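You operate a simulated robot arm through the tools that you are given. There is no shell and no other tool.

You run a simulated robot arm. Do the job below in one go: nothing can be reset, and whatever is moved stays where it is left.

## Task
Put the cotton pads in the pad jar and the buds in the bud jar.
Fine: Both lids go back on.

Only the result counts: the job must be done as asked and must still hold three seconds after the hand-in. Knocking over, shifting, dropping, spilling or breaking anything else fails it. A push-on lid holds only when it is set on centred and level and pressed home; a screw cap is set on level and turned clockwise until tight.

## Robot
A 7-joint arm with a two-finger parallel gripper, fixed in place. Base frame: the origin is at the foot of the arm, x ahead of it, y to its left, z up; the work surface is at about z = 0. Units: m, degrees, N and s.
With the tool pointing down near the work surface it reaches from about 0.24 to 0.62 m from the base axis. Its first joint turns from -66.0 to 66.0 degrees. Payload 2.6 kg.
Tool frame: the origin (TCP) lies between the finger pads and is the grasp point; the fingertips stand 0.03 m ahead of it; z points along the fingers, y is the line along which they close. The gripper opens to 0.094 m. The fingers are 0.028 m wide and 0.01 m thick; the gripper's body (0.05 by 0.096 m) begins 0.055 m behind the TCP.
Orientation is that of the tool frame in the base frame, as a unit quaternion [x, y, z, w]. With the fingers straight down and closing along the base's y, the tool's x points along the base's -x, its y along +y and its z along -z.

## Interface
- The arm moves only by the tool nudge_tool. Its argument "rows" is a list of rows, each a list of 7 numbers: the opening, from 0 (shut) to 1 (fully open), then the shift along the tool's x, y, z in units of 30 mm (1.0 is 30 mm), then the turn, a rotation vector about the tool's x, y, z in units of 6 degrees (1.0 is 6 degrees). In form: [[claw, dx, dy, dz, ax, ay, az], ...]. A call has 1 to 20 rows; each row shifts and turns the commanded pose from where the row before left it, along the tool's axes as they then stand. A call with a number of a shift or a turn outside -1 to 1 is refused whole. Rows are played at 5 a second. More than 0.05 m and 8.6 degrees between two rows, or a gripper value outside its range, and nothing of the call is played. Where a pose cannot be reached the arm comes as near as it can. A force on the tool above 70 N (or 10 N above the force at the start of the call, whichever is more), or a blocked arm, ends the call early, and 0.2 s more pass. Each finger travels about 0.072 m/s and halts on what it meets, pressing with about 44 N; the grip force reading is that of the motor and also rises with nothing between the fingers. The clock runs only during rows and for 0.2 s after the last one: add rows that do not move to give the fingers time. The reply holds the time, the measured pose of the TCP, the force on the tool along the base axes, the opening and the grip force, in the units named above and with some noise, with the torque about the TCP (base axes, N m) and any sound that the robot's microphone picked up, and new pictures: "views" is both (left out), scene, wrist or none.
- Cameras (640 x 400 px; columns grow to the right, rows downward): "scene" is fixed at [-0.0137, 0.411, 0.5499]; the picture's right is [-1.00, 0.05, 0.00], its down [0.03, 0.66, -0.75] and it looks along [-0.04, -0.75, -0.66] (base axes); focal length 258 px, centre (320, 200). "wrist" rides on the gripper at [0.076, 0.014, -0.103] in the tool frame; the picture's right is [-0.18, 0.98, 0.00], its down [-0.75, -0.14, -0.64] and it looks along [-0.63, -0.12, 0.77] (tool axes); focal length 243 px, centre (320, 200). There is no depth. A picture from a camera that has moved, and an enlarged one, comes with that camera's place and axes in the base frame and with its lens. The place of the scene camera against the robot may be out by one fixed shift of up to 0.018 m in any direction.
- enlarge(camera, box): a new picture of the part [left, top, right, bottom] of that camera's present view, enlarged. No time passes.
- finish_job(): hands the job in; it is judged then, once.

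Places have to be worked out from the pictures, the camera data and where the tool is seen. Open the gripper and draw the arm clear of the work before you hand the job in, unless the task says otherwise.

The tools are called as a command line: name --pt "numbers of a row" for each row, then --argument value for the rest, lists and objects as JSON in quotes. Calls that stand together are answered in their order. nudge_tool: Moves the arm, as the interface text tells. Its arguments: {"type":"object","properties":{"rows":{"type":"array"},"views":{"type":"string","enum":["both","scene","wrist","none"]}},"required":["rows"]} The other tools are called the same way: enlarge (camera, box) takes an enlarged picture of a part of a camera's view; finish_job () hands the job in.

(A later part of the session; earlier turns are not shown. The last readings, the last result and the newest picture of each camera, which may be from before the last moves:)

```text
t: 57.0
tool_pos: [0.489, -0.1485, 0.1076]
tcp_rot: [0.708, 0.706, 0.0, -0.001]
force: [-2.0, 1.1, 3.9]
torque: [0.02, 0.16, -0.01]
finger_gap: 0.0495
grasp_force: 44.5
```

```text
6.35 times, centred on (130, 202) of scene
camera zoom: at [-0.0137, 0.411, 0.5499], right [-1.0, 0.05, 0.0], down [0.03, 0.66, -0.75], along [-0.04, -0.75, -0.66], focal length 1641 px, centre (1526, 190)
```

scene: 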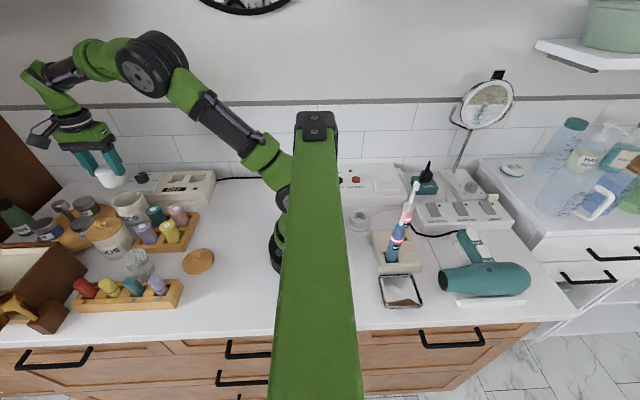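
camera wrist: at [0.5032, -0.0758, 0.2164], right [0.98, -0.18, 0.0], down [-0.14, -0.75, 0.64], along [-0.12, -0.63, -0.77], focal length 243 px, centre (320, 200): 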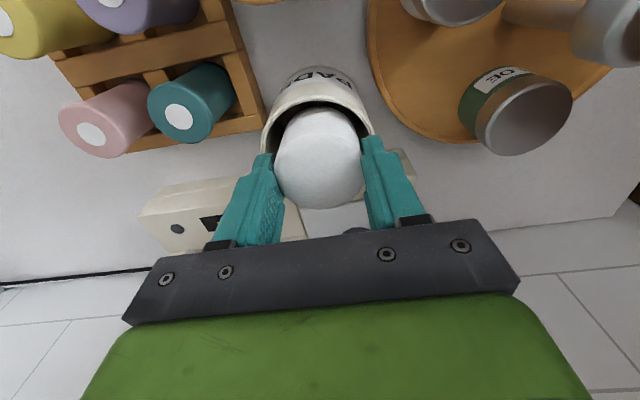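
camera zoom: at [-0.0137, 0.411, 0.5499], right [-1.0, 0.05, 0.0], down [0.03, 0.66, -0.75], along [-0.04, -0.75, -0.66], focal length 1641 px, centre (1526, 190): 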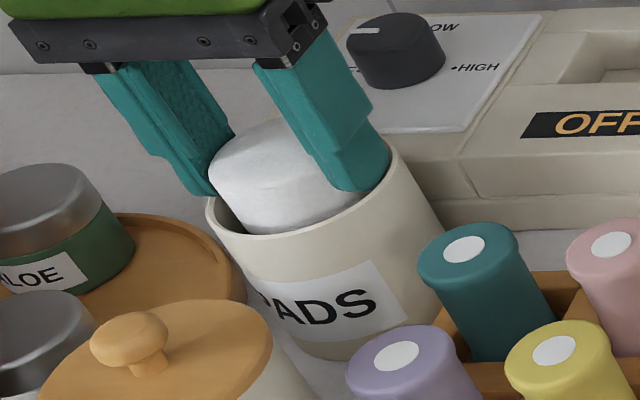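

A slight 4 N contact means the fingertips have reached the rim at about z 0.078. I'll back off 1.5 mm and open.

nudge_tool --pt "0.3 0 0 -0.06 0 0 0" --pt "0.3 0 0 0 0 0 0" --pt "0.55 0 0 0 0 0 0" --pt "0.62 0 0 0 0 0 0" --pt "0.65 0 0 0 0 0 0" --pt "0.65 0 0 0 0 0 0" --views "wrist"

enlarge --camera "scene" --box '[80, 170, 180, 233]'

enlarge --camera "wrist" --box '[200, 50, 440, 200]'

```text
t: 58.4
tool_pos: [0.488, -0.1498, 0.1101]
tcp_rot: [0.707, 0.708, 0.0, 0.0]
force: [0.3, -0.3, 0.2]
torque: [0.01, 0.0, -0.03]
finger_gap: 0.0611
grasp_force: 0.2
camera wrist: at [0.503, -0.0748, 0.2125], right [0.98, -0.18, 0.0], down [-0.14, -0.75, 0.64], along [-0.12, -0.63, -0.77], focal length 243 px, centre (320, 200)
```

wrist: 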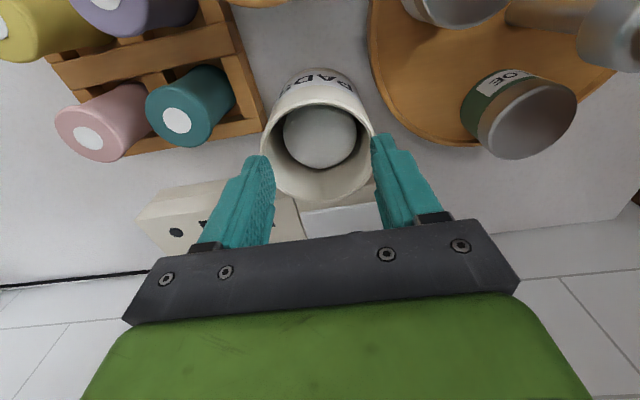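

```text
6.35 times, centred on (130, 202) of scene
camera zoom: at [-0.0137, 0.411, 0.5499], right [-1.0, 0.05, 0.0], down [0.03, 0.66, -0.75], along [-0.04, -0.75, -0.66], focal length 1641 px, centre (1526, 190)
```

zoom: 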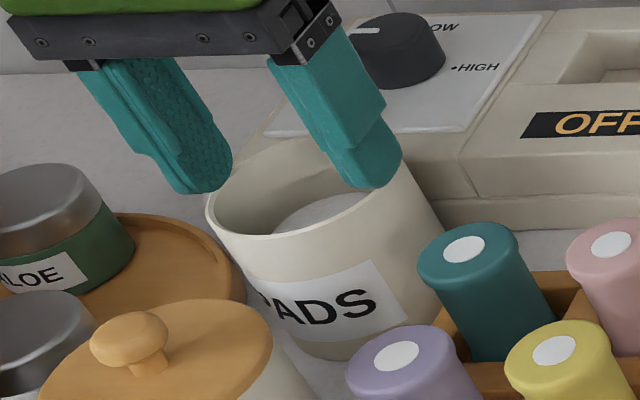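

```text
2.67 times, centred on (320, 125) of wrist
camera zoom: at [0.503, -0.0748, 0.2125], right [0.98, -0.18, 0.0], down [-0.14, -0.75, 0.64], along [-0.12, -0.63, -0.77], focal length 647 px, centre (320, 400)
```

zoom: 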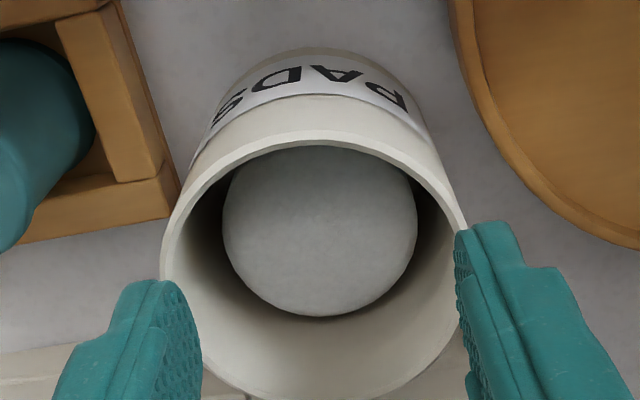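

The pads are flat inside the PADS jar. Now I'll fetch the lid: rise, travel back over it at (0.265,0.017), and turn the gripper back to its first orientation.

nudge_tool --pt "0.65 0 0 -0.4 0 0 0" --pt "0.65 0 0 -0.8 0 0 0" --pt "0.65 0 0 -0.9 0 0 0" --pt "0.65 0 0 -0.9 0 0 0" --pt "0.65 0.3 -0.4 -0.2 0 0 0" --pt "0.65 0.6 -0.8 0 0 0 0" --pt "0.65 0.6 -0.8 0 0 0 0" --pt "0.65 0.6 -0.8 0 0 0 0" --pt "0.65 0.6 -0.8 0 0 0 0" --pt "0.65 0.6 -0.8 0 0 0 0" --pt "0.65 0.6 -0.8 0 0 0 0" --pt "0.65 0.6 -0.8 0 0 0 0" --pt "0.65 0.6 -0.8 0 0 0 0" --pt "0.65 0.47 -0.6 0 0 0 0" --pt "0.65 0 0 0 0 0 0" --views "none"

nudge_tool --pt "0.6 0 0 0 0 0 -1" --pt "0.5 0 0 0 0 0 -1" --pt "0.5 0 0 0 0 0 -1" --pt "0.5 0 0 0 0 0 -1" --pt "0.5 0 0 0 0 0 -1" --pt "0.5 0 0 0 0 0 -1" --pt "0.5 0 0 0 0 0 -1" --pt "0.5 0 0 0 0 0 -1" --pt "0.5 0 0 0 0 0 -1" --pt "0.5 0 0 0 0 0 -1" --pt "0.5 0 0 0 0 0 -1" --pt "0.5 0 0 0 0 0 -1" --pt "0.5 0 0 0 0 0 -1" --pt "0.5 0 0 0 0 0 -1" --pt "0.5 0 0 0 0 0 -1" --pt "0.5 0 0 0 0 0 0" --pt "0.5 0 0 0 0 0 0" --views "both"

```text
t: 61.6
tool_pos: [0.2674, 0.0159, 0.2044]
tcp_rot: [0.707, 0.707, 0.0, 0.001]
force: [-0.2, 0.1, 0.1]
torque: [0.04, 0.04, -0.03]
finger_gap: 0.061
grasp_force: 0.2
```

```text
t: 65.2
tool_pos: [0.2669, 0.0151, 0.2052]
tcp_rot: [0.0, 1.0, 0.0, 0.0]
force: [-0.9, 0.5, -0.3]
torque: [0.0, -0.03, -0.02]
finger_gap: 0.0471
grasp_force: 0.0
camera wrist: at [0.1912, 0.0298, 0.3084], right [0.18, 0.98, 0.0], down [0.75, -0.14, 0.64], along [0.63, -0.12, -0.77], focal length 243 px, centre (320, 200)
```

scene: 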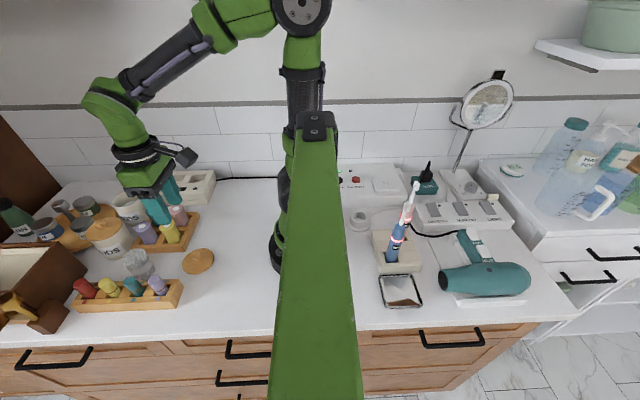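
wrist: 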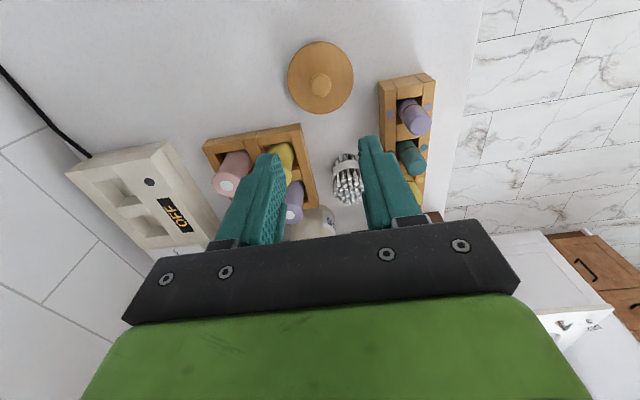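

I need a small correction back to the release pose, (-2,+2) mm. I'll apply it and go down to about 0.08 to check the knob centring.

nudge_tool --pt "0.5 0.063 0.07 0.4 0 0 0" --pt "0.5 0 0 0.7 0 0 0" --pt "0.5 0 0 0.8 0 0 0" --pt "0.5 0 0 0.8 0 0 0" --pt "0.5 0 0 0.8 0 0 0" --pt "0.5 0 0 0.5 0 0 0" --pt "0.5 0 0 0.2 0 0 0" --pt "0.5 0 0 0 0 0 0" --views "wrist"

enlarge --camera "wrist" --box '[240, 80, 400, 180]'

```text
t: 67.0
tool_pos: [0.2661, 0.0184, 0.0784]
tcp_rot: [0.001, 1.0, 0.001, 0.0]
force: [0.0, 0.7, 0.7]
torque: [0.0, 0.01, -0.03]
finger_gap: 0.047
grasp_force: 0.0
camera wrist: at [0.1898, 0.0326, 0.1818], right [0.19, 0.98, 0.0], down [0.75, -0.14, 0.64], along [0.63, -0.12, -0.77], focal length 243 px, centre (320, 200)
```

wrist: 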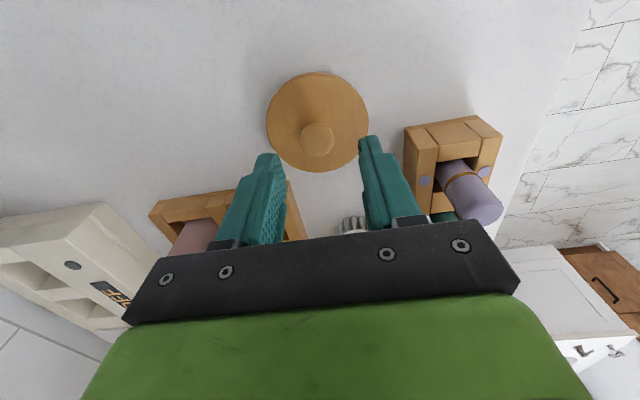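

```text
4.00 times, centred on (320, 130) of wrist
camera zoom: at [0.1898, 0.0326, 0.1818], right [0.19, 0.98, 0.0], down [0.75, -0.14, 0.64], along [0.63, -0.12, -0.77], focal length 970 px, centre (320, 480)
```

zoom: 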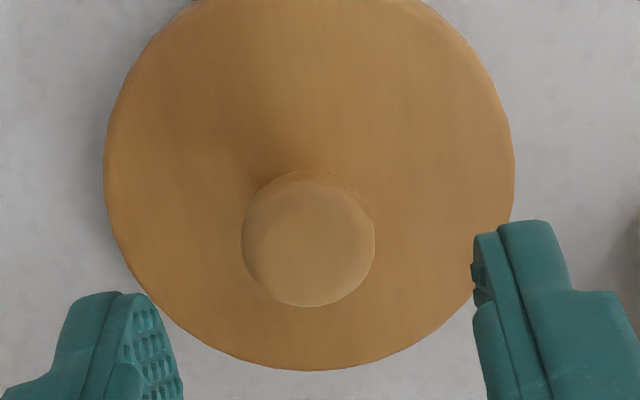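

The knob is within 1 mm of centre. I'll make a tiny correction and go down to the same relative grip height (TCP≈0.043), then close on the knob.

nudge_tool --pt "0.5 0.03 -0.02 0.4 0 0 0" --pt "0.5 0 0 0.4 0 0 0" --pt "0.5 0 0 0.25 0 0 0" --pt "0.5 0 0 0.1 0 0 0" --pt "0.5 0 0 0 0 0 0" --views "none"

enlarge --camera "wrist" --box '[240, 100, 400, 200]'

enlarge --camera "scene" --box '[150, 230, 230, 280]'

```text
t: 68.2
tool_pos: [0.2622, 0.0173, 0.0441]
tcp_rot: [0.001, 1.0, 0.0, 0.0]
force: [-0.4, 0.6, 0.9]
torque: [0.0, 0.02, 0.0]
finger_gap: 0.047
grasp_force: 0.1
```

```text
4.00 times, centred on (320, 150) of wrist
camera zoom: at [0.1876, 0.0314, 0.1474], right [0.18, 0.98, 0.0], down [0.75, -0.14, 0.64], along [0.63, -0.12, -0.77], focal length 970 px, centre (320, 400)
```

zoom: 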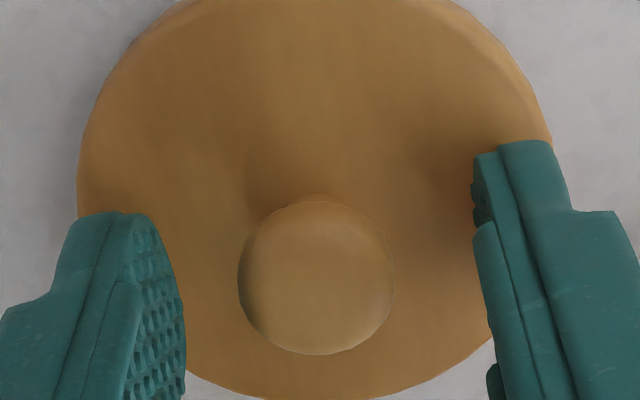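

```text
8.00 times, centred on (190, 255) of scene
camera zoom: at [-0.0137, 0.411, 0.5499], right [-1.0, 0.05, 0.0], down [0.03, 0.66, -0.75], along [-0.04, -0.75, -0.66], focal length 2068 px, centre (1360, -240)
```

zoom: 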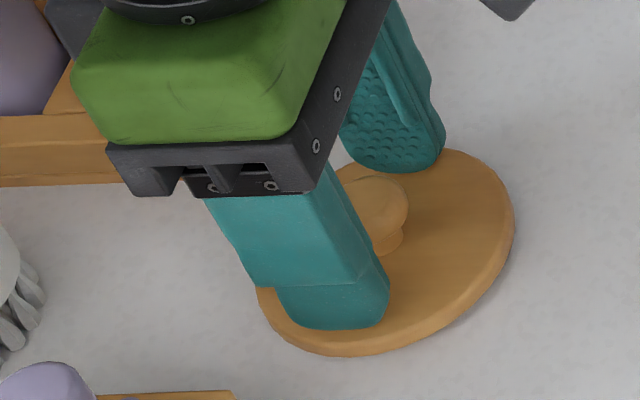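

The knob sits in the same place between the fingers as when it was gripped on the jar. I'll lower about 1 mm more, close firmly and let it settle.

nudge_tool --pt "0.5 0 0 0.04 0 0 0" --pt "0.35 0 0 0 0 0 0" --pt "0.25 0 0 0 0 0 0" --pt "0.15 0 0 0 0 0 0" --pt "0.0 0 0 0 0 0 0" --pt "0.0 0 0 0 0 0 0" --views "none"

nudge_tool --pt "0.0 0 0 -0.07 0 0 0" --pt "0.0 0 0 -0.1 0 0 0" --pt "0.0 0 0 -0.15 0 0 0" --pt "0.0 0 0 -0.2 0 0 0" --pt "0.0 0 0 -0.2 0 0 0" --pt "0.0 0 0 -0.2 0 0 0" --pt "0.0 0 0 0 0 0 0" --views "wrist"

enlarge --camera "wrist" --box '[240, 90, 400, 190]'

enlarge --camera "scene" --box '[140, 220, 220, 270]'

```text
t: 69.6
tool_pos: [0.2634, 0.0174, 0.0432]
tcp_rot: [0.001, 1.0, -0.001, 0.0]
force: [0.0, 0.7, 1.0]
torque: [0.0, -0.02, 0.0]
finger_gap: 0.0206
grasp_force: 44.3
```

```text
t: 71.2
tool_pos: [0.2639, 0.0182, 0.0719]
tcp_rot: [0.0, 1.0, 0.001, 0.0]
force: [0.7, 0.6, -0.3]
torque: [-0.02, -0.01, 0.02]
finger_gap: 0.0204
grasp_force: 44.3
camera wrist: at [0.188, 0.0313, 0.1745], right [0.18, 0.98, 0.0], down [0.75, -0.14, 0.64], along [0.63, -0.12, -0.77], focal length 243 px, centre (320, 200)
```

wrist: 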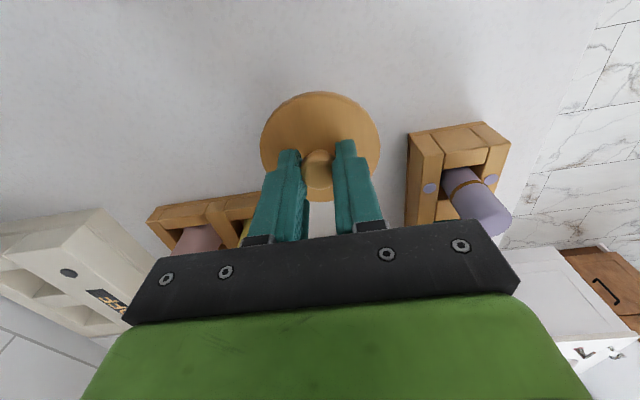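

```text
4.00 times, centred on (320, 140) of wrist
camera zoom: at [0.188, 0.0313, 0.1745], right [0.18, 0.98, 0.0], down [0.75, -0.14, 0.64], along [0.63, -0.12, -0.77], focal length 970 px, centre (320, 440)
```

zoom: 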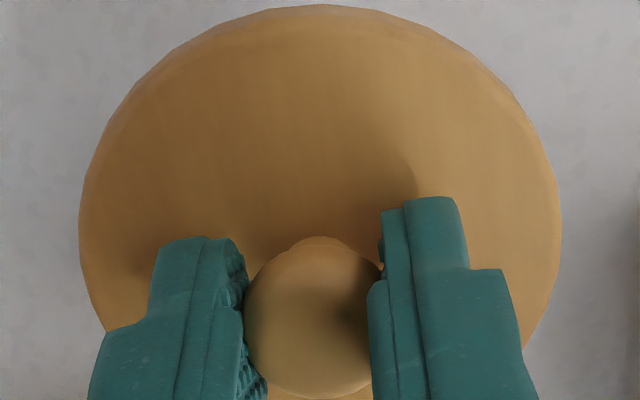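

```text
8.00 times, centred on (180, 245) of scene
camera zoom: at [-0.0137, 0.411, 0.5499], right [-1.0, 0.05, 0.0], down [0.03, 0.66, -0.75], along [-0.04, -0.75, -0.66], focal length 2068 px, centre (1440, -160)
```

zoom: 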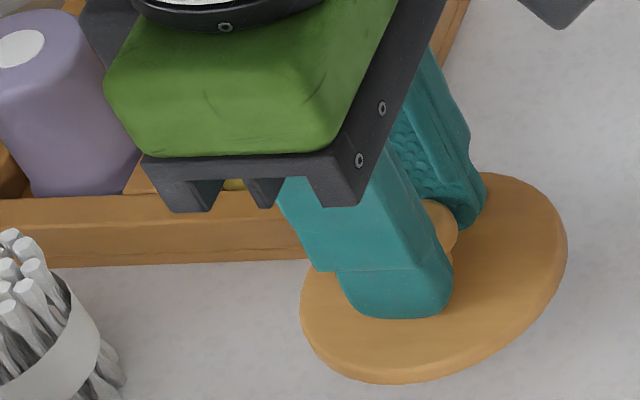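

The lid is gripped level (gap 20.4 mm) and looks the same in the wrist view as before. I'll raise it to 0.20 and carry it back above the PADS jar.

nudge_tool --pt "0.0 0 0 -0.2 0 0 0" --pt "0.0 0 0 -0.3 0 0 0" --pt "0.0 0 0 -0.4 0 0 0" --pt "0.0 0 0 -0.4 0 0 0" --pt "0.0 0 0 -0.4 0 0 0" --pt "0.0 0 0 -0.4 0 0 0" --pt "0.0 0 0 -0.4 0 0 0" --pt "0.0 0 0 -0.4 0 0 0" --pt "0.0 0 0 -0.4 0 0 0" --pt "0.0 0 0 -0.4 0 0 0" --pt "0.0 0 0 -0.35 0 0 0" --pt "0.0 0 0 -0.2 0 0 0" --pt "0.0 0 0 0 0 0 0" --views "none"

nudge_tool --pt "0.0 -0.2 -0.15 0 0 0 0" --pt "0.0 -0.35 -0.27 0 0 0 0" --pt "0.0 -0.45 -0.345 0 0 0 0" --pt "0.0 -0.45 -0.345 0 0 0 0" --pt "0.0 -0.45 -0.345 0 0 0 0" --pt "0.0 -0.45 -0.345 0 0 0 0" --pt "0.0 -0.45 -0.345 0 0 0 0" --pt "0.0 -0.45 -0.345 0 0 0 0" --pt "0.0 -0.45 -0.345 0 0 0 0" --pt "0.0 -0.45 -0.345 0 0 0 0" --pt "0.0 -0.45 -0.345 0 0 0 0" --pt "0.0 -0.45 -0.345 0 0 0 0" --pt "0.0 -0.45 -0.345 0 0 0 0" --pt "0.0 -0.45 -0.345 0 0 0 0" --pt "0.0 -0.45 -0.345 0 0 0 0" --pt "0.0 -0.45 -0.345 0 0 0 0" --pt "0.0 -0.42 -0.3 0 0 0 0" --pt "0.0 -0.2 -0.12 0 0 0 0" --pt "0.0 0 0 0 0 0 0" --views "both"

enlarge --camera "scene" --box '[60, 140, 200, 228]'

enlarge --camera "wrist" --box '[240, 30, 400, 130]'

```text
t: 74.0
tool_pos: [0.2649, 0.0181, 0.1997]
tcp_rot: [0.0, 1.0, 0.001, 0.0]
force: [0.2, -0.7, -1.0]
torque: [-0.01, -0.01, 0.01]
finger_gap: 0.0206
grasp_force: 44.4
```

```text
t: 78.0
tool_pos: [0.4882, -0.1502, 0.1983]
tcp_rot: [-0.001, 1.0, 0.0, -0.001]
force: [0.1, 0.2, 0.0]
torque: [0.01, -0.01, 0.01]
finger_gap: 0.0206
grasp_force: 44.2
camera wrist: at [0.4124, -0.1376, 0.301], right [0.18, 0.98, 0.0], down [0.75, -0.14, 0.64], along [0.63, -0.12, -0.77], focal length 243 px, centre (320, 200)
```

scene: 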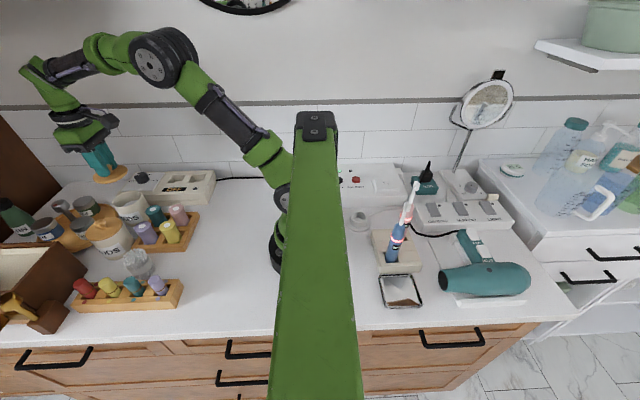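
wrist: 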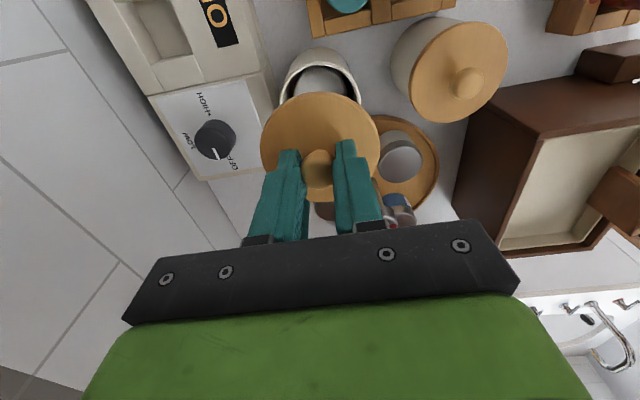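

```text
4.55 times, centred on (130, 184) of scene
camera zoom: at [-0.0137, 0.411, 0.5499], right [-1.0, 0.05, 0.0], down [0.03, 0.66, -0.75], along [-0.04, -0.75, -0.66], focal length 1175 px, centre (1184, 273)
```

zoom: 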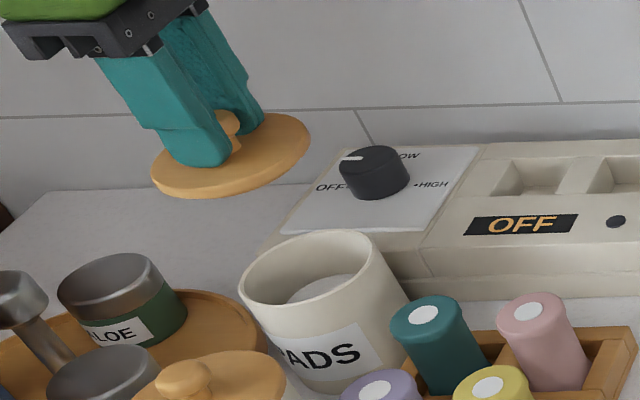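

```text
4.00 times, centred on (320, 80) of wrist
camera zoom: at [0.4124, -0.1376, 0.301], right [0.18, 0.98, 0.0], down [0.75, -0.14, 0.64], along [0.63, -0.12, -0.77], focal length 970 px, centre (320, 680)
```

zoom: 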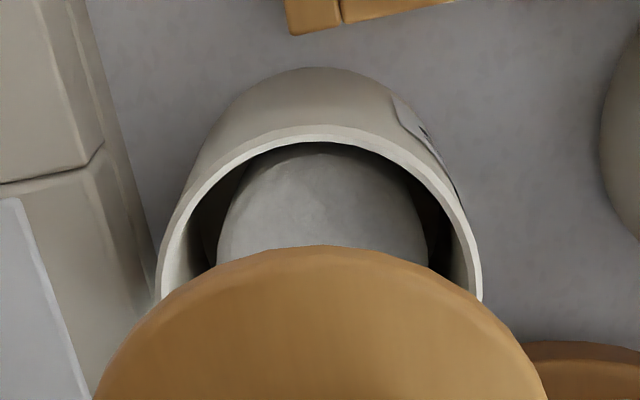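

The jar hasn't moved, and the lid and jar centres agree to within 1 mm in the wrist view. I'll go down until the lid is just above the rim and re-check alignment.

nudge_tool --pt "0.0 0.02 0 0.2 0 0 0" --pt "0.0 0 0 0.35 0 0 0" --pt "0.0 0 0 0.45 0 0 0" --pt "0.0 0 0 0.45 0 0 0" --pt "0.0 0 0 0.45 0 0 0" --pt "0.0 0 0 0.25 0 0 0" --pt "0.0 0 0 0.1 0 0 0" --pt "0.0 0 0 0 0 0 0" --views "wrist"

enlarge --camera "scene" --box '[80, 170, 180, 233]'

enlarge --camera "wrist" --box '[240, 60, 400, 160]'

```text
t: 79.8
tool_pos: [0.4881, -0.1507, 0.1306]
tcp_rot: [0.001, 1.0, 0.0, 0.0]
force: [0.1, -0.1, -0.5]
torque: [0.0, -0.02, -0.03]
finger_gap: 0.0203
grasp_force: 44.1
camera wrist: at [0.412, -0.1379, 0.2342], right [0.19, 0.98, 0.0], down [0.75, -0.14, 0.64], along [0.63, -0.12, -0.77], focal length 243 px, centre (320, 200)
```

wrist: 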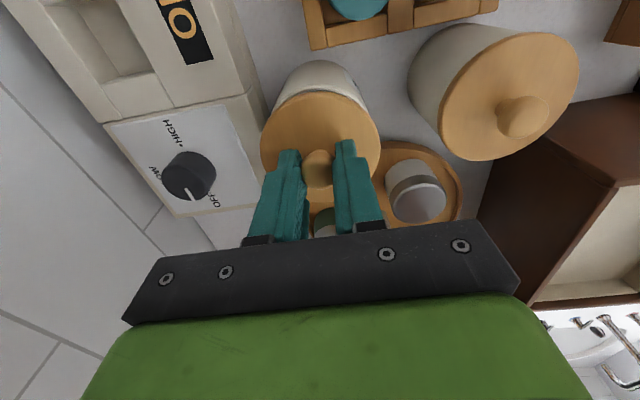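

```text
6.35 times, centred on (130, 202) of scene
camera zoom: at [-0.0137, 0.411, 0.5499], right [-1.0, 0.05, 0.0], down [0.03, 0.66, -0.75], along [-0.04, -0.75, -0.66], focal length 1641 px, centre (1526, 190)
```

zoom: 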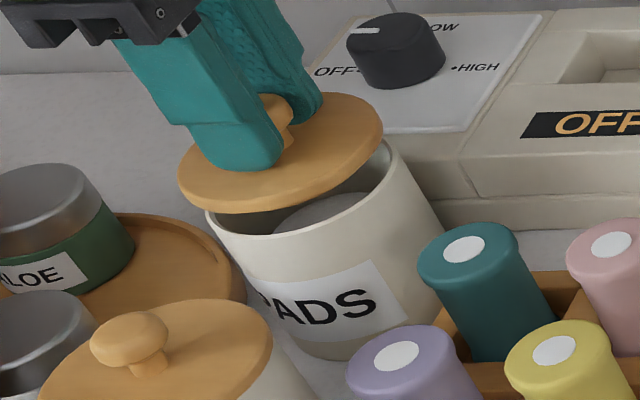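

```text
4.00 times, centred on (320, 110) of wrist
camera zoom: at [0.412, -0.1379, 0.2342], right [0.19, 0.98, 0.0], down [0.75, -0.14, 0.64], along [0.63, -0.12, -0.77], focal length 970 px, centre (320, 560)
```

zoom: 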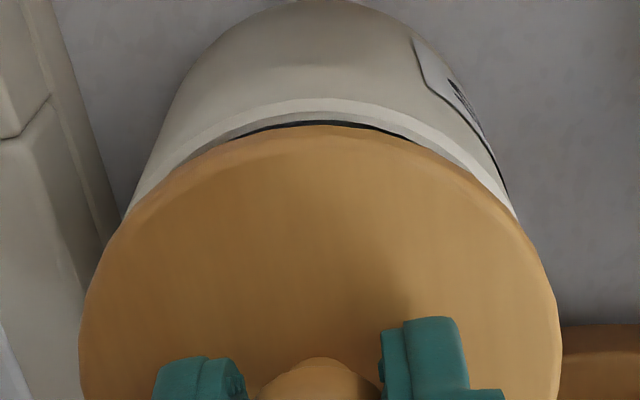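

The lid is concentric with the jar to within about 0.5 mm. I'll trim 0.5 mm in x and keep going down in small steps to engage it.

nudge_tool --pt "0.0 0.017 0 0.1 0 0 0" --pt "0.0 0 0 0.1 0 0 0" --pt "0.0 0 0 0.07 0 0 0" --pt "0.0 0 0 0 0 0 0" --views "none"

enlarge --camera "scene" --box '[90, 180, 165, 227]'

```text
t: 80.8
tool_pos: [0.4887, -0.1514, 0.1226]
tcp_rot: [0.0, 1.0, 0.0, 0.001]
force: [-0.9, -0.2, 0.3]
torque: [0.01, -0.03, 0.0]
finger_gap: 0.0208
grasp_force: 44.1
```

```text
8.51 times, centred on (128, 204) of scene
camera zoom: at [-0.0137, 0.411, 0.5499], right [-1.0, 0.05, 0.0], down [0.03, 0.66, -0.75], along [-0.04, -0.75, -0.66], focal length 2200 px, centre (1958, 170)
```

zoom: 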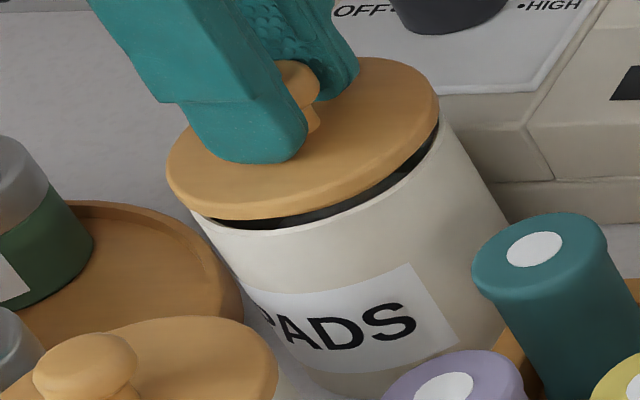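

This matches the picture from just after the lid popped off. I'll keep going down 2 mm at a time and watch for force or a snap.

nudge_tool --pt "0.0 0 0 0.07 0 0 0" --pt "0.0 0 0 0 0 0 0" --views "none"

nudge_tool --pt "0.0 0 0 0.07 0 0 0" --pt "0.0 0 0 0 0 0 0" --views "none"

```text
t: 81.4
tool_pos: [0.4879, -0.1505, 0.1216]
tcp_rot: [0.001, 1.0, -0.001, 0.0]
force: [-0.1, -0.2, 1.0]
torque: [0.02, 0.02, -0.01]
finger_gap: 0.0207
grasp_force: 44.2
```

```text
t: 82.0
tool_pos: [0.4869, -0.1503, 0.1195]
tcp_rot: [0.001, 1.0, 0.0, -0.001]
force: [-0.3, 0.5, 0.3]
torque: [-0.04, -0.02, -0.01]
finger_gap: 0.0202
grasp_force: 43.6
```

No resistance yet, so two more small steps.

nudge_tool --pt "0.0 0 0 0.05 0 0 0" --pt "0.0 0 0 0 0 0 0" --views "none"

nudge_tool --pt "0.0 0 0 0.05 0 0 0" --pt "0.0 0 0 0 0 0 0" --views "none"

enlarge --camera "scene" --box '[90, 180, 165, 227]'

```text
t: 82.6
tool_pos: [0.486, -0.152, 0.1176]
tcp_rot: [0.001, 1.0, 0.0, 0.0]
force: [-1.2, 0.1, -0.6]
torque: [0.05, -0.01, 0.0]
finger_gap: 0.0202
grasp_force: 44.2
```

```text
t: 83.2
tool_pos: [0.4881, -0.1516, 0.1154]
tcp_rot: [0.0, 1.0, 0.001, 0.0]
force: [-0.9, -0.3, -0.1]
torque: [0.04, -0.03, -0.02]
finger_gap: 0.0207
grasp_force: 43.9
```

```text
8.51 times, centred on (128, 204) of scene
camera zoom: at [-0.0137, 0.411, 0.5499], right [-1.0, 0.05, 0.0], down [0.03, 0.66, -0.75], along [-0.04, -0.75, -0.66], focal length 2200 px, centre (1958, 170)
```

zoom: 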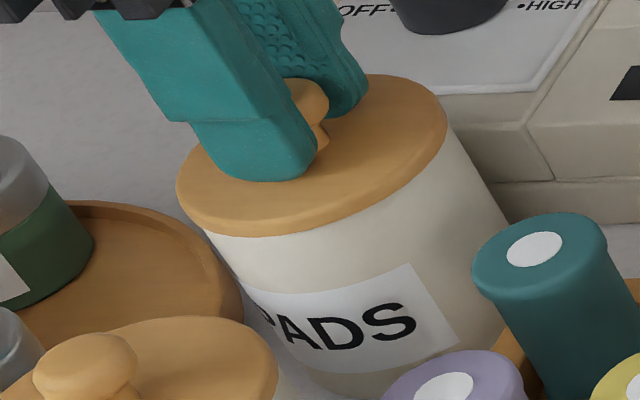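

The lid is down flush visually, but there's been no snap or force yet. I'll press down gently in 1 mm steps.

nudge_tool --pt "0.0 0 0 0.04 0 0 0" --pt "0.0 0 0 0 0 0 0" --views "none"

nudge_tool --pt "0.0 0 0 0.04 0 0 0" --pt "0.0 0 0 0 0 0 0" --views "none"

```text
t: 83.8
tool_pos: [0.4871, -0.1513, 0.1151]
tcp_rot: [0.0, 1.0, 0.0, 0.001]
force: [-0.2, 0.4, 0.8]
torque: [0.0, 0.0, 0.04]
finger_gap: 0.0204
grasp_force: 43.9
```

```text
t: 84.4
tool_pos: [0.4872, -0.1526, 0.116]
tcp_rot: [0.001, 1.0, 0.0, 0.001]
force: [-4.9, 1.7, 18.3]
torque: [0.08, 0.58, -0.05]
finger_gap: 0.0206
grasp_force: 43.8
```

Contact at 18 N with no snap yet, so I'll press a little more.

nudge_tool --pt "0.0 0 0 0.04 0 0 0" --pt "0.0 0 0 0 0 0 0" --views "none"

enlarge --camera "scene" --box '[90, 180, 165, 227]'

enlarge --camera "wrist" --box '[240, 70, 400, 170]'

```text
t: 85.0
tool_pos: [0.4889, -0.1516, 0.1152]
tcp_rot: [0.002, 1.0, 0.0, 0.002]
force: [-15.3, 5.1, 36.0]
torque: [0.12, 0.93, -0.07]
finger_gap: 0.0205
grasp_force: 43.9
```

```text
8.51 times, centred on (128, 204) of scene
camera zoom: at [-0.0139, 0.411, 0.5499], right [-1.0, 0.05, 0.0], down [0.03, 0.66, -0.75], along [-0.04, -0.75, -0.66], focal length 2200 px, centre (1958, 170)
```

zoom: 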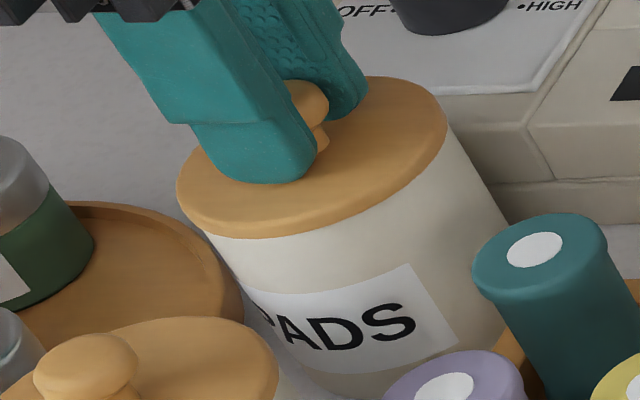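

```text
4.00 times, centred on (320, 120) of wrist
camera zoom: at [0.4117, -0.1376, 0.2178], right [0.19, 0.98, 0.0], down [0.75, -0.14, 0.65], along [0.63, -0.12, -0.76], focal length 970 px, centre (320, 520)
```

zoom: 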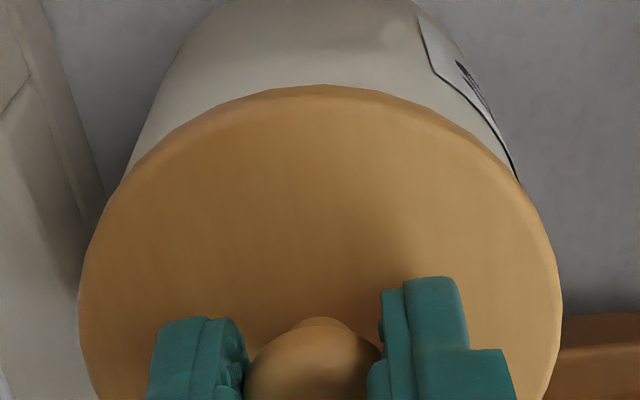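

At 36 N it's flush to the eye but hasn't snapped. The lid-to-jar alignment matches the original picture, so I'll press slightly harder, staying under the limit.

nudge_tool --pt "0.0 0 0 0.04 0 0 0" --pt "0.0 0 0 0 0 0 0" --views "none"

```text
t: 85.6
tool_pos: [0.4883, -0.1522, 0.1153]
tcp_rot: [-0.001, 1.0, -0.001, 0.004]
force: [-11.8, 4.7, 39.5]
torque: [0.15, 0.51, -0.04]
finger_gap: 0.0201
grasp_force: 44.1
```

Force has levelled off near 40 N, so the knob is sliding in the grip and the fingertips will soon bear on the lid itself, either side of the knob. That's a good level press, so I'll continue a bit.

nudge_tool --pt "0.0 0 0 0.04 0 0 0" --pt "0.0 0 0 0 0 0 0" --views "none"

```text
t: 86.2
tool_pos: [0.4895, -0.1516, 0.1145]
tcp_rot: [0.0, 1.0, -0.001, 0.004]
force: [-11.8, 5.6, 42.2]
torque: [0.07, 0.43, -0.04]
finger_gap: 0.0204
grasp_force: 43.8
```

Still no snap, with some sideways load. I'll relieve the pressure, let go of the knob so the lid can settle freely, and look at how it sits before pressing from above with closed fingers.

nudge_tool --pt "0.0 0 0 -0.1 0 0 0" --pt "0.0 0 0 -0.06 0 0 0" --pt "0.0 0 0 0 0 0 0" --views "none"

nudge_tool --pt "0.25 0 0 0 0 0 0" --pt "0.35 0 0 0 0 0 0" --pt "0.5 0 0 0 0 0 0" --pt "0.5 0 0 0 0 0 0" --views "wrist"

enlarge --camera "scene" --box '[90, 180, 165, 227]'

enlarge --camera "wrist" --box '[240, 70, 400, 170]'

```text
t: 87.0
tool_pos: [0.4864, -0.1513, 0.115]
tcp_rot: [0.0, 1.0, 0.0, 0.001]
force: [5.6, 0.3, 12.6]
torque: [-0.04, -0.66, 0.06]
finger_gap: 0.0204
grasp_force: 43.4
```

```text
t: 88.0
tool_pos: [0.4868, -0.1519, 0.1146]
tcp_rot: [0.0, 1.0, 0.0, 0.0]
force: [0.4, 0.8, -0.3]
torque: [0.03, 0.0, 0.02]
finger_gap: 0.047
grasp_force: 0.1
heard: snap
camera wrist: at [0.4106, -0.1381, 0.2172], right [0.19, 0.98, 0.0], down [0.75, -0.14, 0.64], along [0.63, -0.12, -0.77], focal length 243 px, centre (320, 200)
```

wrist: 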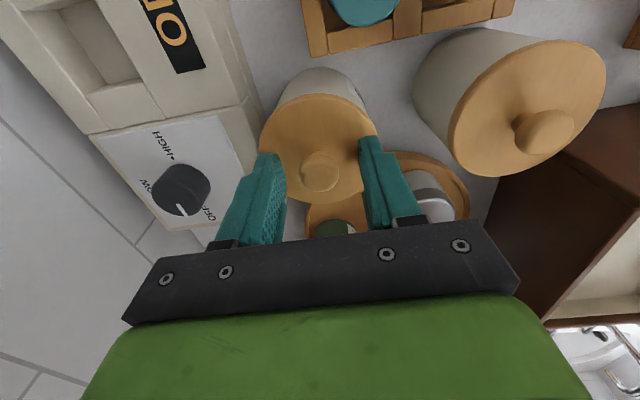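

```text
8.51 times, centred on (128, 204) of scene
camera zoom: at [-0.0137, 0.411, 0.5499], right [-1.0, 0.05, 0.0], down [0.03, 0.66, -0.75], along [-0.04, -0.75, -0.66], focal length 2200 px, centre (1958, 170)
```

zoom: 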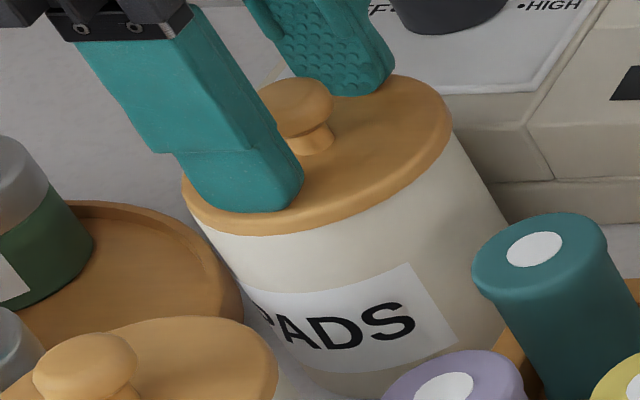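

```text
4.00 times, centred on (320, 120) of wrist
camera zoom: at [0.4106, -0.1381, 0.2172], right [0.19, 0.98, 0.0], down [0.75, -0.14, 0.64], along [0.63, -0.12, -0.77], focal length 970 px, centre (320, 520)
```

zoom: 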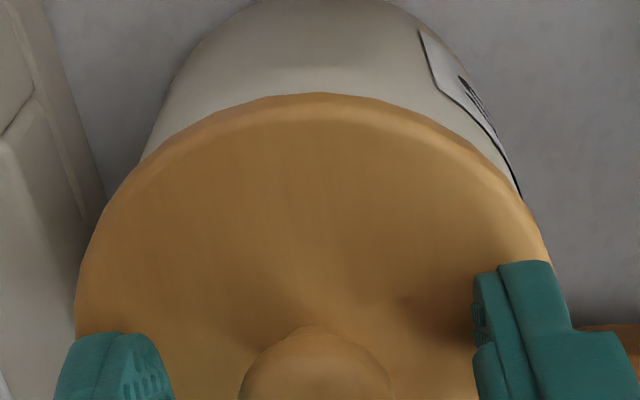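

A snap came as I opened, with the fingertips still bearing lightly on the lid, which is consistent with it seating. I'll raise straight up and inspect the lid from above and from the scene camera.

nudge_tool --pt "0.5 0 0 -0.2 0 0 0" --pt "0.5 0 0 -0.5 0 0 0" --pt "0.5 0 0 -0.7 0 0 0" --pt "0.5 0 0 -0.7 0 0 0" --pt "0.5 0 0 -0.7 0 0 0" --pt "0.5 0 0 0 0 0 0" --views "wrist"

enlarge --camera "scene" --box '[80, 180, 180, 243]'

enlarge --camera "wrist" --box '[250, 40, 390, 128]'

enlarge --camera "scene" --box '[100, 185, 160, 223]'

```text
t: 89.4
tool_pos: [0.4878, -0.1512, 0.2002]
tcp_rot: [0.001, 1.0, 0.0, 0.0]
force: [-0.3, 0.1, 0.3]
torque: [0.0, 0.03, 0.02]
finger_gap: 0.047
grasp_force: 0.1
camera wrist: at [0.4117, -0.1378, 0.3034], right [0.18, 0.98, 0.0], down [0.75, -0.14, 0.64], along [0.63, -0.12, -0.77], focal length 243 px, centre (320, 200)
```

wrist: 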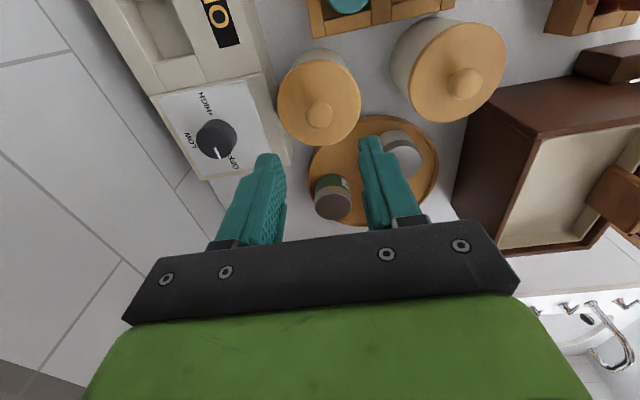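

```text
6.35 times, centred on (130, 212) of scene
camera zoom: at [-0.0137, 0.411, 0.5499], right [-1.0, 0.05, 0.0], down [0.03, 0.66, -0.75], along [-0.04, -0.75, -0.66], focal length 1641 px, centre (1526, 127)
```

zoom: 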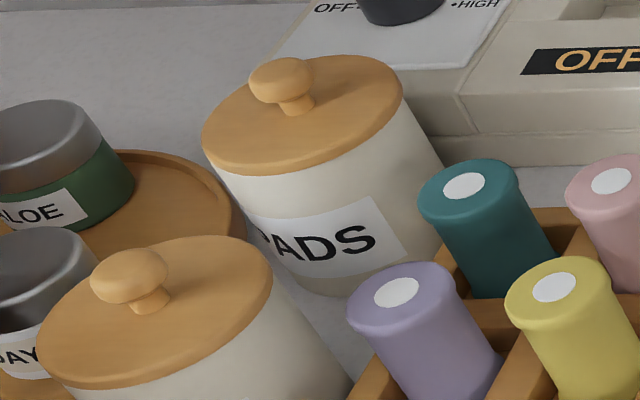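

```text
4.55 times, centred on (320, 84) of wrist
camera zoom: at [0.4117, -0.1378, 0.3034], right [0.18, 0.98, 0.0], down [0.75, -0.14, 0.64], along [0.63, -0.12, -0.77], focal length 1103 px, centre (320, 727)
```

zoom: 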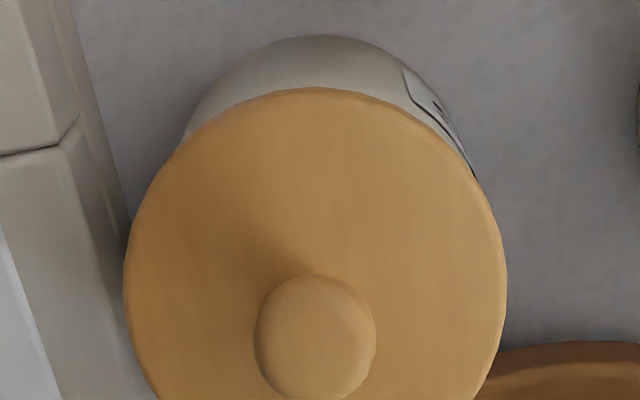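

```text
10.53 times, centred on (130, 204) of scene
camera zoom: at [-0.0137, 0.411, 0.5499], right [-1.0, 0.05, 0.0], down [0.03, 0.66, -0.75], along [-0.04, -0.75, -0.66], focal length 2720 px, centre (2320, 158)
```

zoom: 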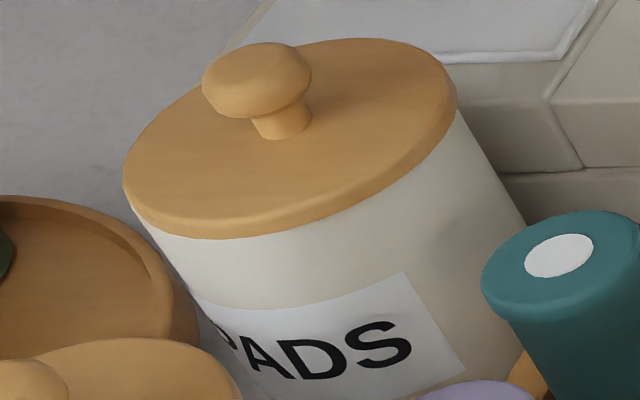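

Compared with the original pictures, the lid now sits about 2 mm off-centre toward (-x,-y) relative to the jar, because it jumped sideways when I opened under residual load. I'll re-grip the knob, lift slightly, re-centre on the jar, and this time release with no load.

nudge_tool --pt "0.5 0 -0.025 0.4 0 0 0" --pt "0.5 0 0 0.6 0 0 0" --pt "0.5 0 0 0.6 0 0 0" --pt "0.5 0 0 0.6 0 0 0" --pt "0.5 0 0 0.4 0 0 0" --pt "0.5 0 0 0.1 0 0 0" --pt "0.5 0 0 0.05 0 0 0" --pt "0.5 0 0 0 0 0 0" --views "none"

enlarge --camera "wrist" --box '[240, 90, 400, 190]'

enlarge --camera "wrist" --box '[240, 50, 400, 150]'

```text
t: 91.2
tool_pos: [0.4862, -0.1533, 0.1156]
tcp_rot: [0.0, 1.0, 0.0, 0.0]
force: [0.1, -0.4, 1.3]
torque: [-0.02, -0.01, -0.01]
finger_gap: 0.047
grasp_force: 0.0
```

```text
4.00 times, centred on (320, 140) of wrist
camera zoom: at [0.4106, -0.1391, 0.2186], right [0.18, 0.98, 0.0], down [0.75, -0.14, 0.64], along [0.63, -0.12, -0.77], focal length 970 px, centre (320, 440)
```

zoom: 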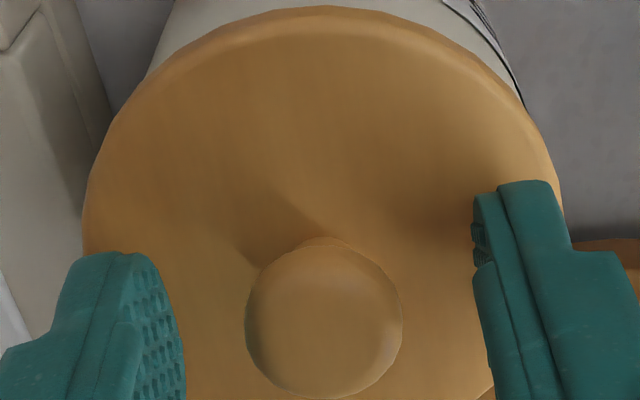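

```text
4.00 times, centred on (320, 100) of wrist
camera zoom: at [0.4106, -0.1391, 0.2186], right [0.18, 0.98, 0.0], down [0.75, -0.14, 0.64], along [0.63, -0.12, -0.77], focal length 970 px, centre (320, 600)
```

zoom: 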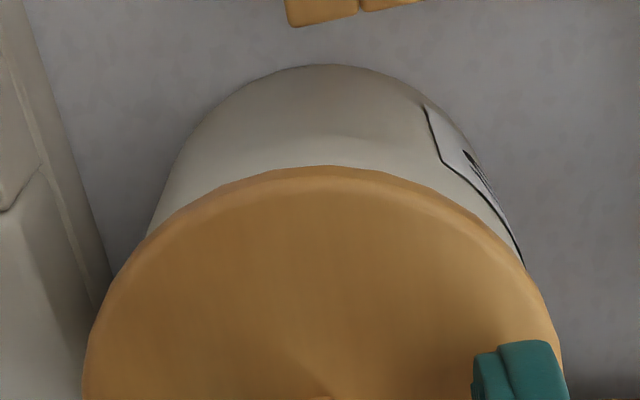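

The lid is about 2 mm to -y of the jar centre. I'll close on the knob and lift 8 mm slowly, listening for a snap.

nudge_tool --pt "0.5 0 0.02 -0.02 0 0 0" --pt "0.35 0 0 0 0 0 0" --pt "0.25 0 0 0 0 0 0" --pt "0.15 0 0 0 0 0 0" --pt "0.0 0 0 0 0 0 0" --pt "0.0 0 0 0 0 0 0" --views "none"

nudge_tool --pt "0.0 0 0 -0.05 0 0 0" --pt "0.0 0 0 -0.05 0 0 0" --pt "0.0 0 0 -0.05 0 0 0" --pt "0.0 0 0 0 0 0 0" --views "none"

enlarge --camera "scene" --box '[100, 185, 160, 223]'

```text
t: 92.6
tool_pos: [0.4868, -0.1513, 0.1166]
tcp_rot: [0.0, 1.0, 0.0, 0.0]
force: [0.1, -0.1, 1.1]
torque: [0.0, 0.04, 0.02]
finger_gap: 0.0204
grasp_force: 44.1
heard: snap
```

```text
t: 93.6
tool_pos: [0.4871, -0.1516, 0.1215]
tcp_rot: [0.0, 1.0, 0.0, 0.0]
force: [-0.2, -0.4, -0.2]
torque: [-0.02, 0.0, 0.03]
finger_gap: 0.0205
grasp_force: 43.0
```

```text
10.53 times, centred on (130, 204) of scene
camera zoom: at [-0.0137, 0.411, 0.5499], right [-1.0, 0.05, 0.0], down [0.03, 0.66, -0.75], along [-0.04, -0.75, -0.66], focal length 2720 px, centre (2320, 158)
```

zoom: 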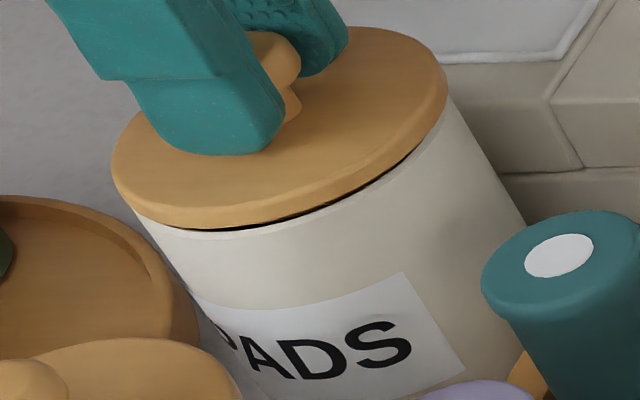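

The closing snap and then a free lift show that the lid had in fact been engaged, and that clamping the knob pops it off. Now I'll raise a little more and centre it properly on the jar using the wrist view.

nudge_tool --pt "0.0 0 0 -0.1 0 0 0" --pt "0.0 0 0 -0.1 0 0 0" --pt "0.0 0 0 -0.1 0 0 0" --pt "0.0 0 0 0 0 0 0" --views "none"

enlarge --camera "wrist" --box '[240, 60, 400, 160]'

enlarge --camera "scene" --box '[100, 185, 160, 223]'

```text
t: 94.6
tool_pos: [0.4865, -0.1519, 0.1298]
tcp_rot: [0.001, 1.0, 0.0, 0.0]
force: [-1.2, 0.7, -0.8]
torque: [0.0, -0.02, -0.02]
finger_gap: 0.0203
grasp_force: 44.0
```

```text
4.00 times, centred on (320, 110) of wrist
camera zoom: at [0.4113, -0.1385, 0.2337], right [0.18, 0.98, 0.0], down [0.75, -0.14, 0.64], along [0.63, -0.12, -0.77], focal length 970 px, centre (320, 560)
```

zoom: 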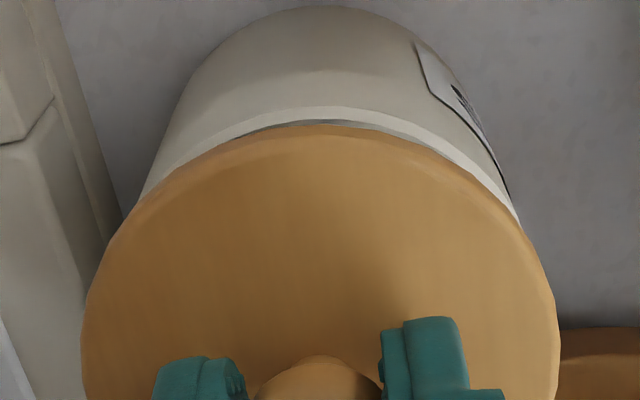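

```text
10.53 times, centred on (130, 204) of scene
camera zoom: at [-0.0137, 0.411, 0.5499], right [-1.0, 0.05, 0.0], down [0.03, 0.66, -0.75], along [-0.04, -0.75, -0.66], focal length 2720 px, centre (2320, 158)
```

zoom: 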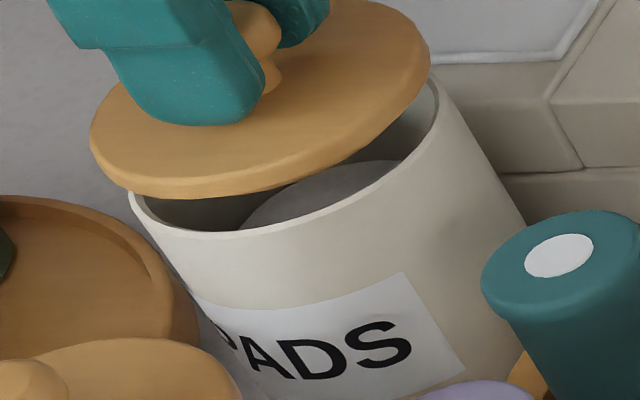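

Relative to the jar, the lid needs about +1.2 mm in y and +0.3 mm in x. I'll apply that, then lower to the seated height and stop before loading it.

nudge_tool --pt "0.0 -0.01 0.04 0 0 0 0" --pt "0.0 0 0 0 0 0 0" --views "none"

enlarge --camera "wrist" --box '[240, 60, 400, 160]'

```text
t: 95.2
tool_pos: [0.4863, -0.151, 0.131]
tcp_rot: [0.0, 1.0, 0.0, 0.001]
force: [0.2, 0.8, -0.4]
torque: [0.02, 0.01, 0.01]
finger_gap: 0.0207
grasp_force: 43.9
```

```text
4.00 times, centred on (320, 110) of wrist
camera zoom: at [0.4112, -0.1368, 0.2333], right [0.18, 0.98, 0.0], down [0.75, -0.14, 0.64], along [0.63, -0.12, -0.77], focal length 970 px, centre (320, 560)
```

zoom: 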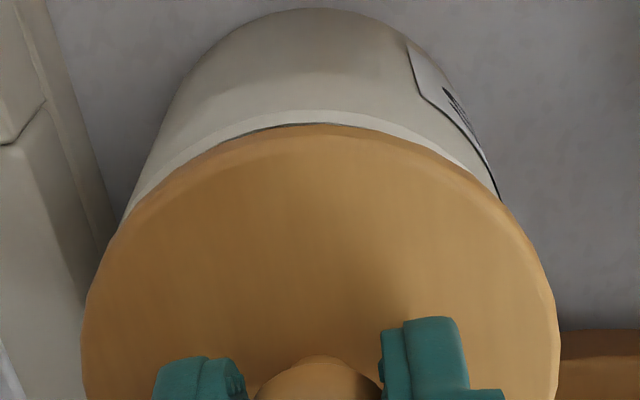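

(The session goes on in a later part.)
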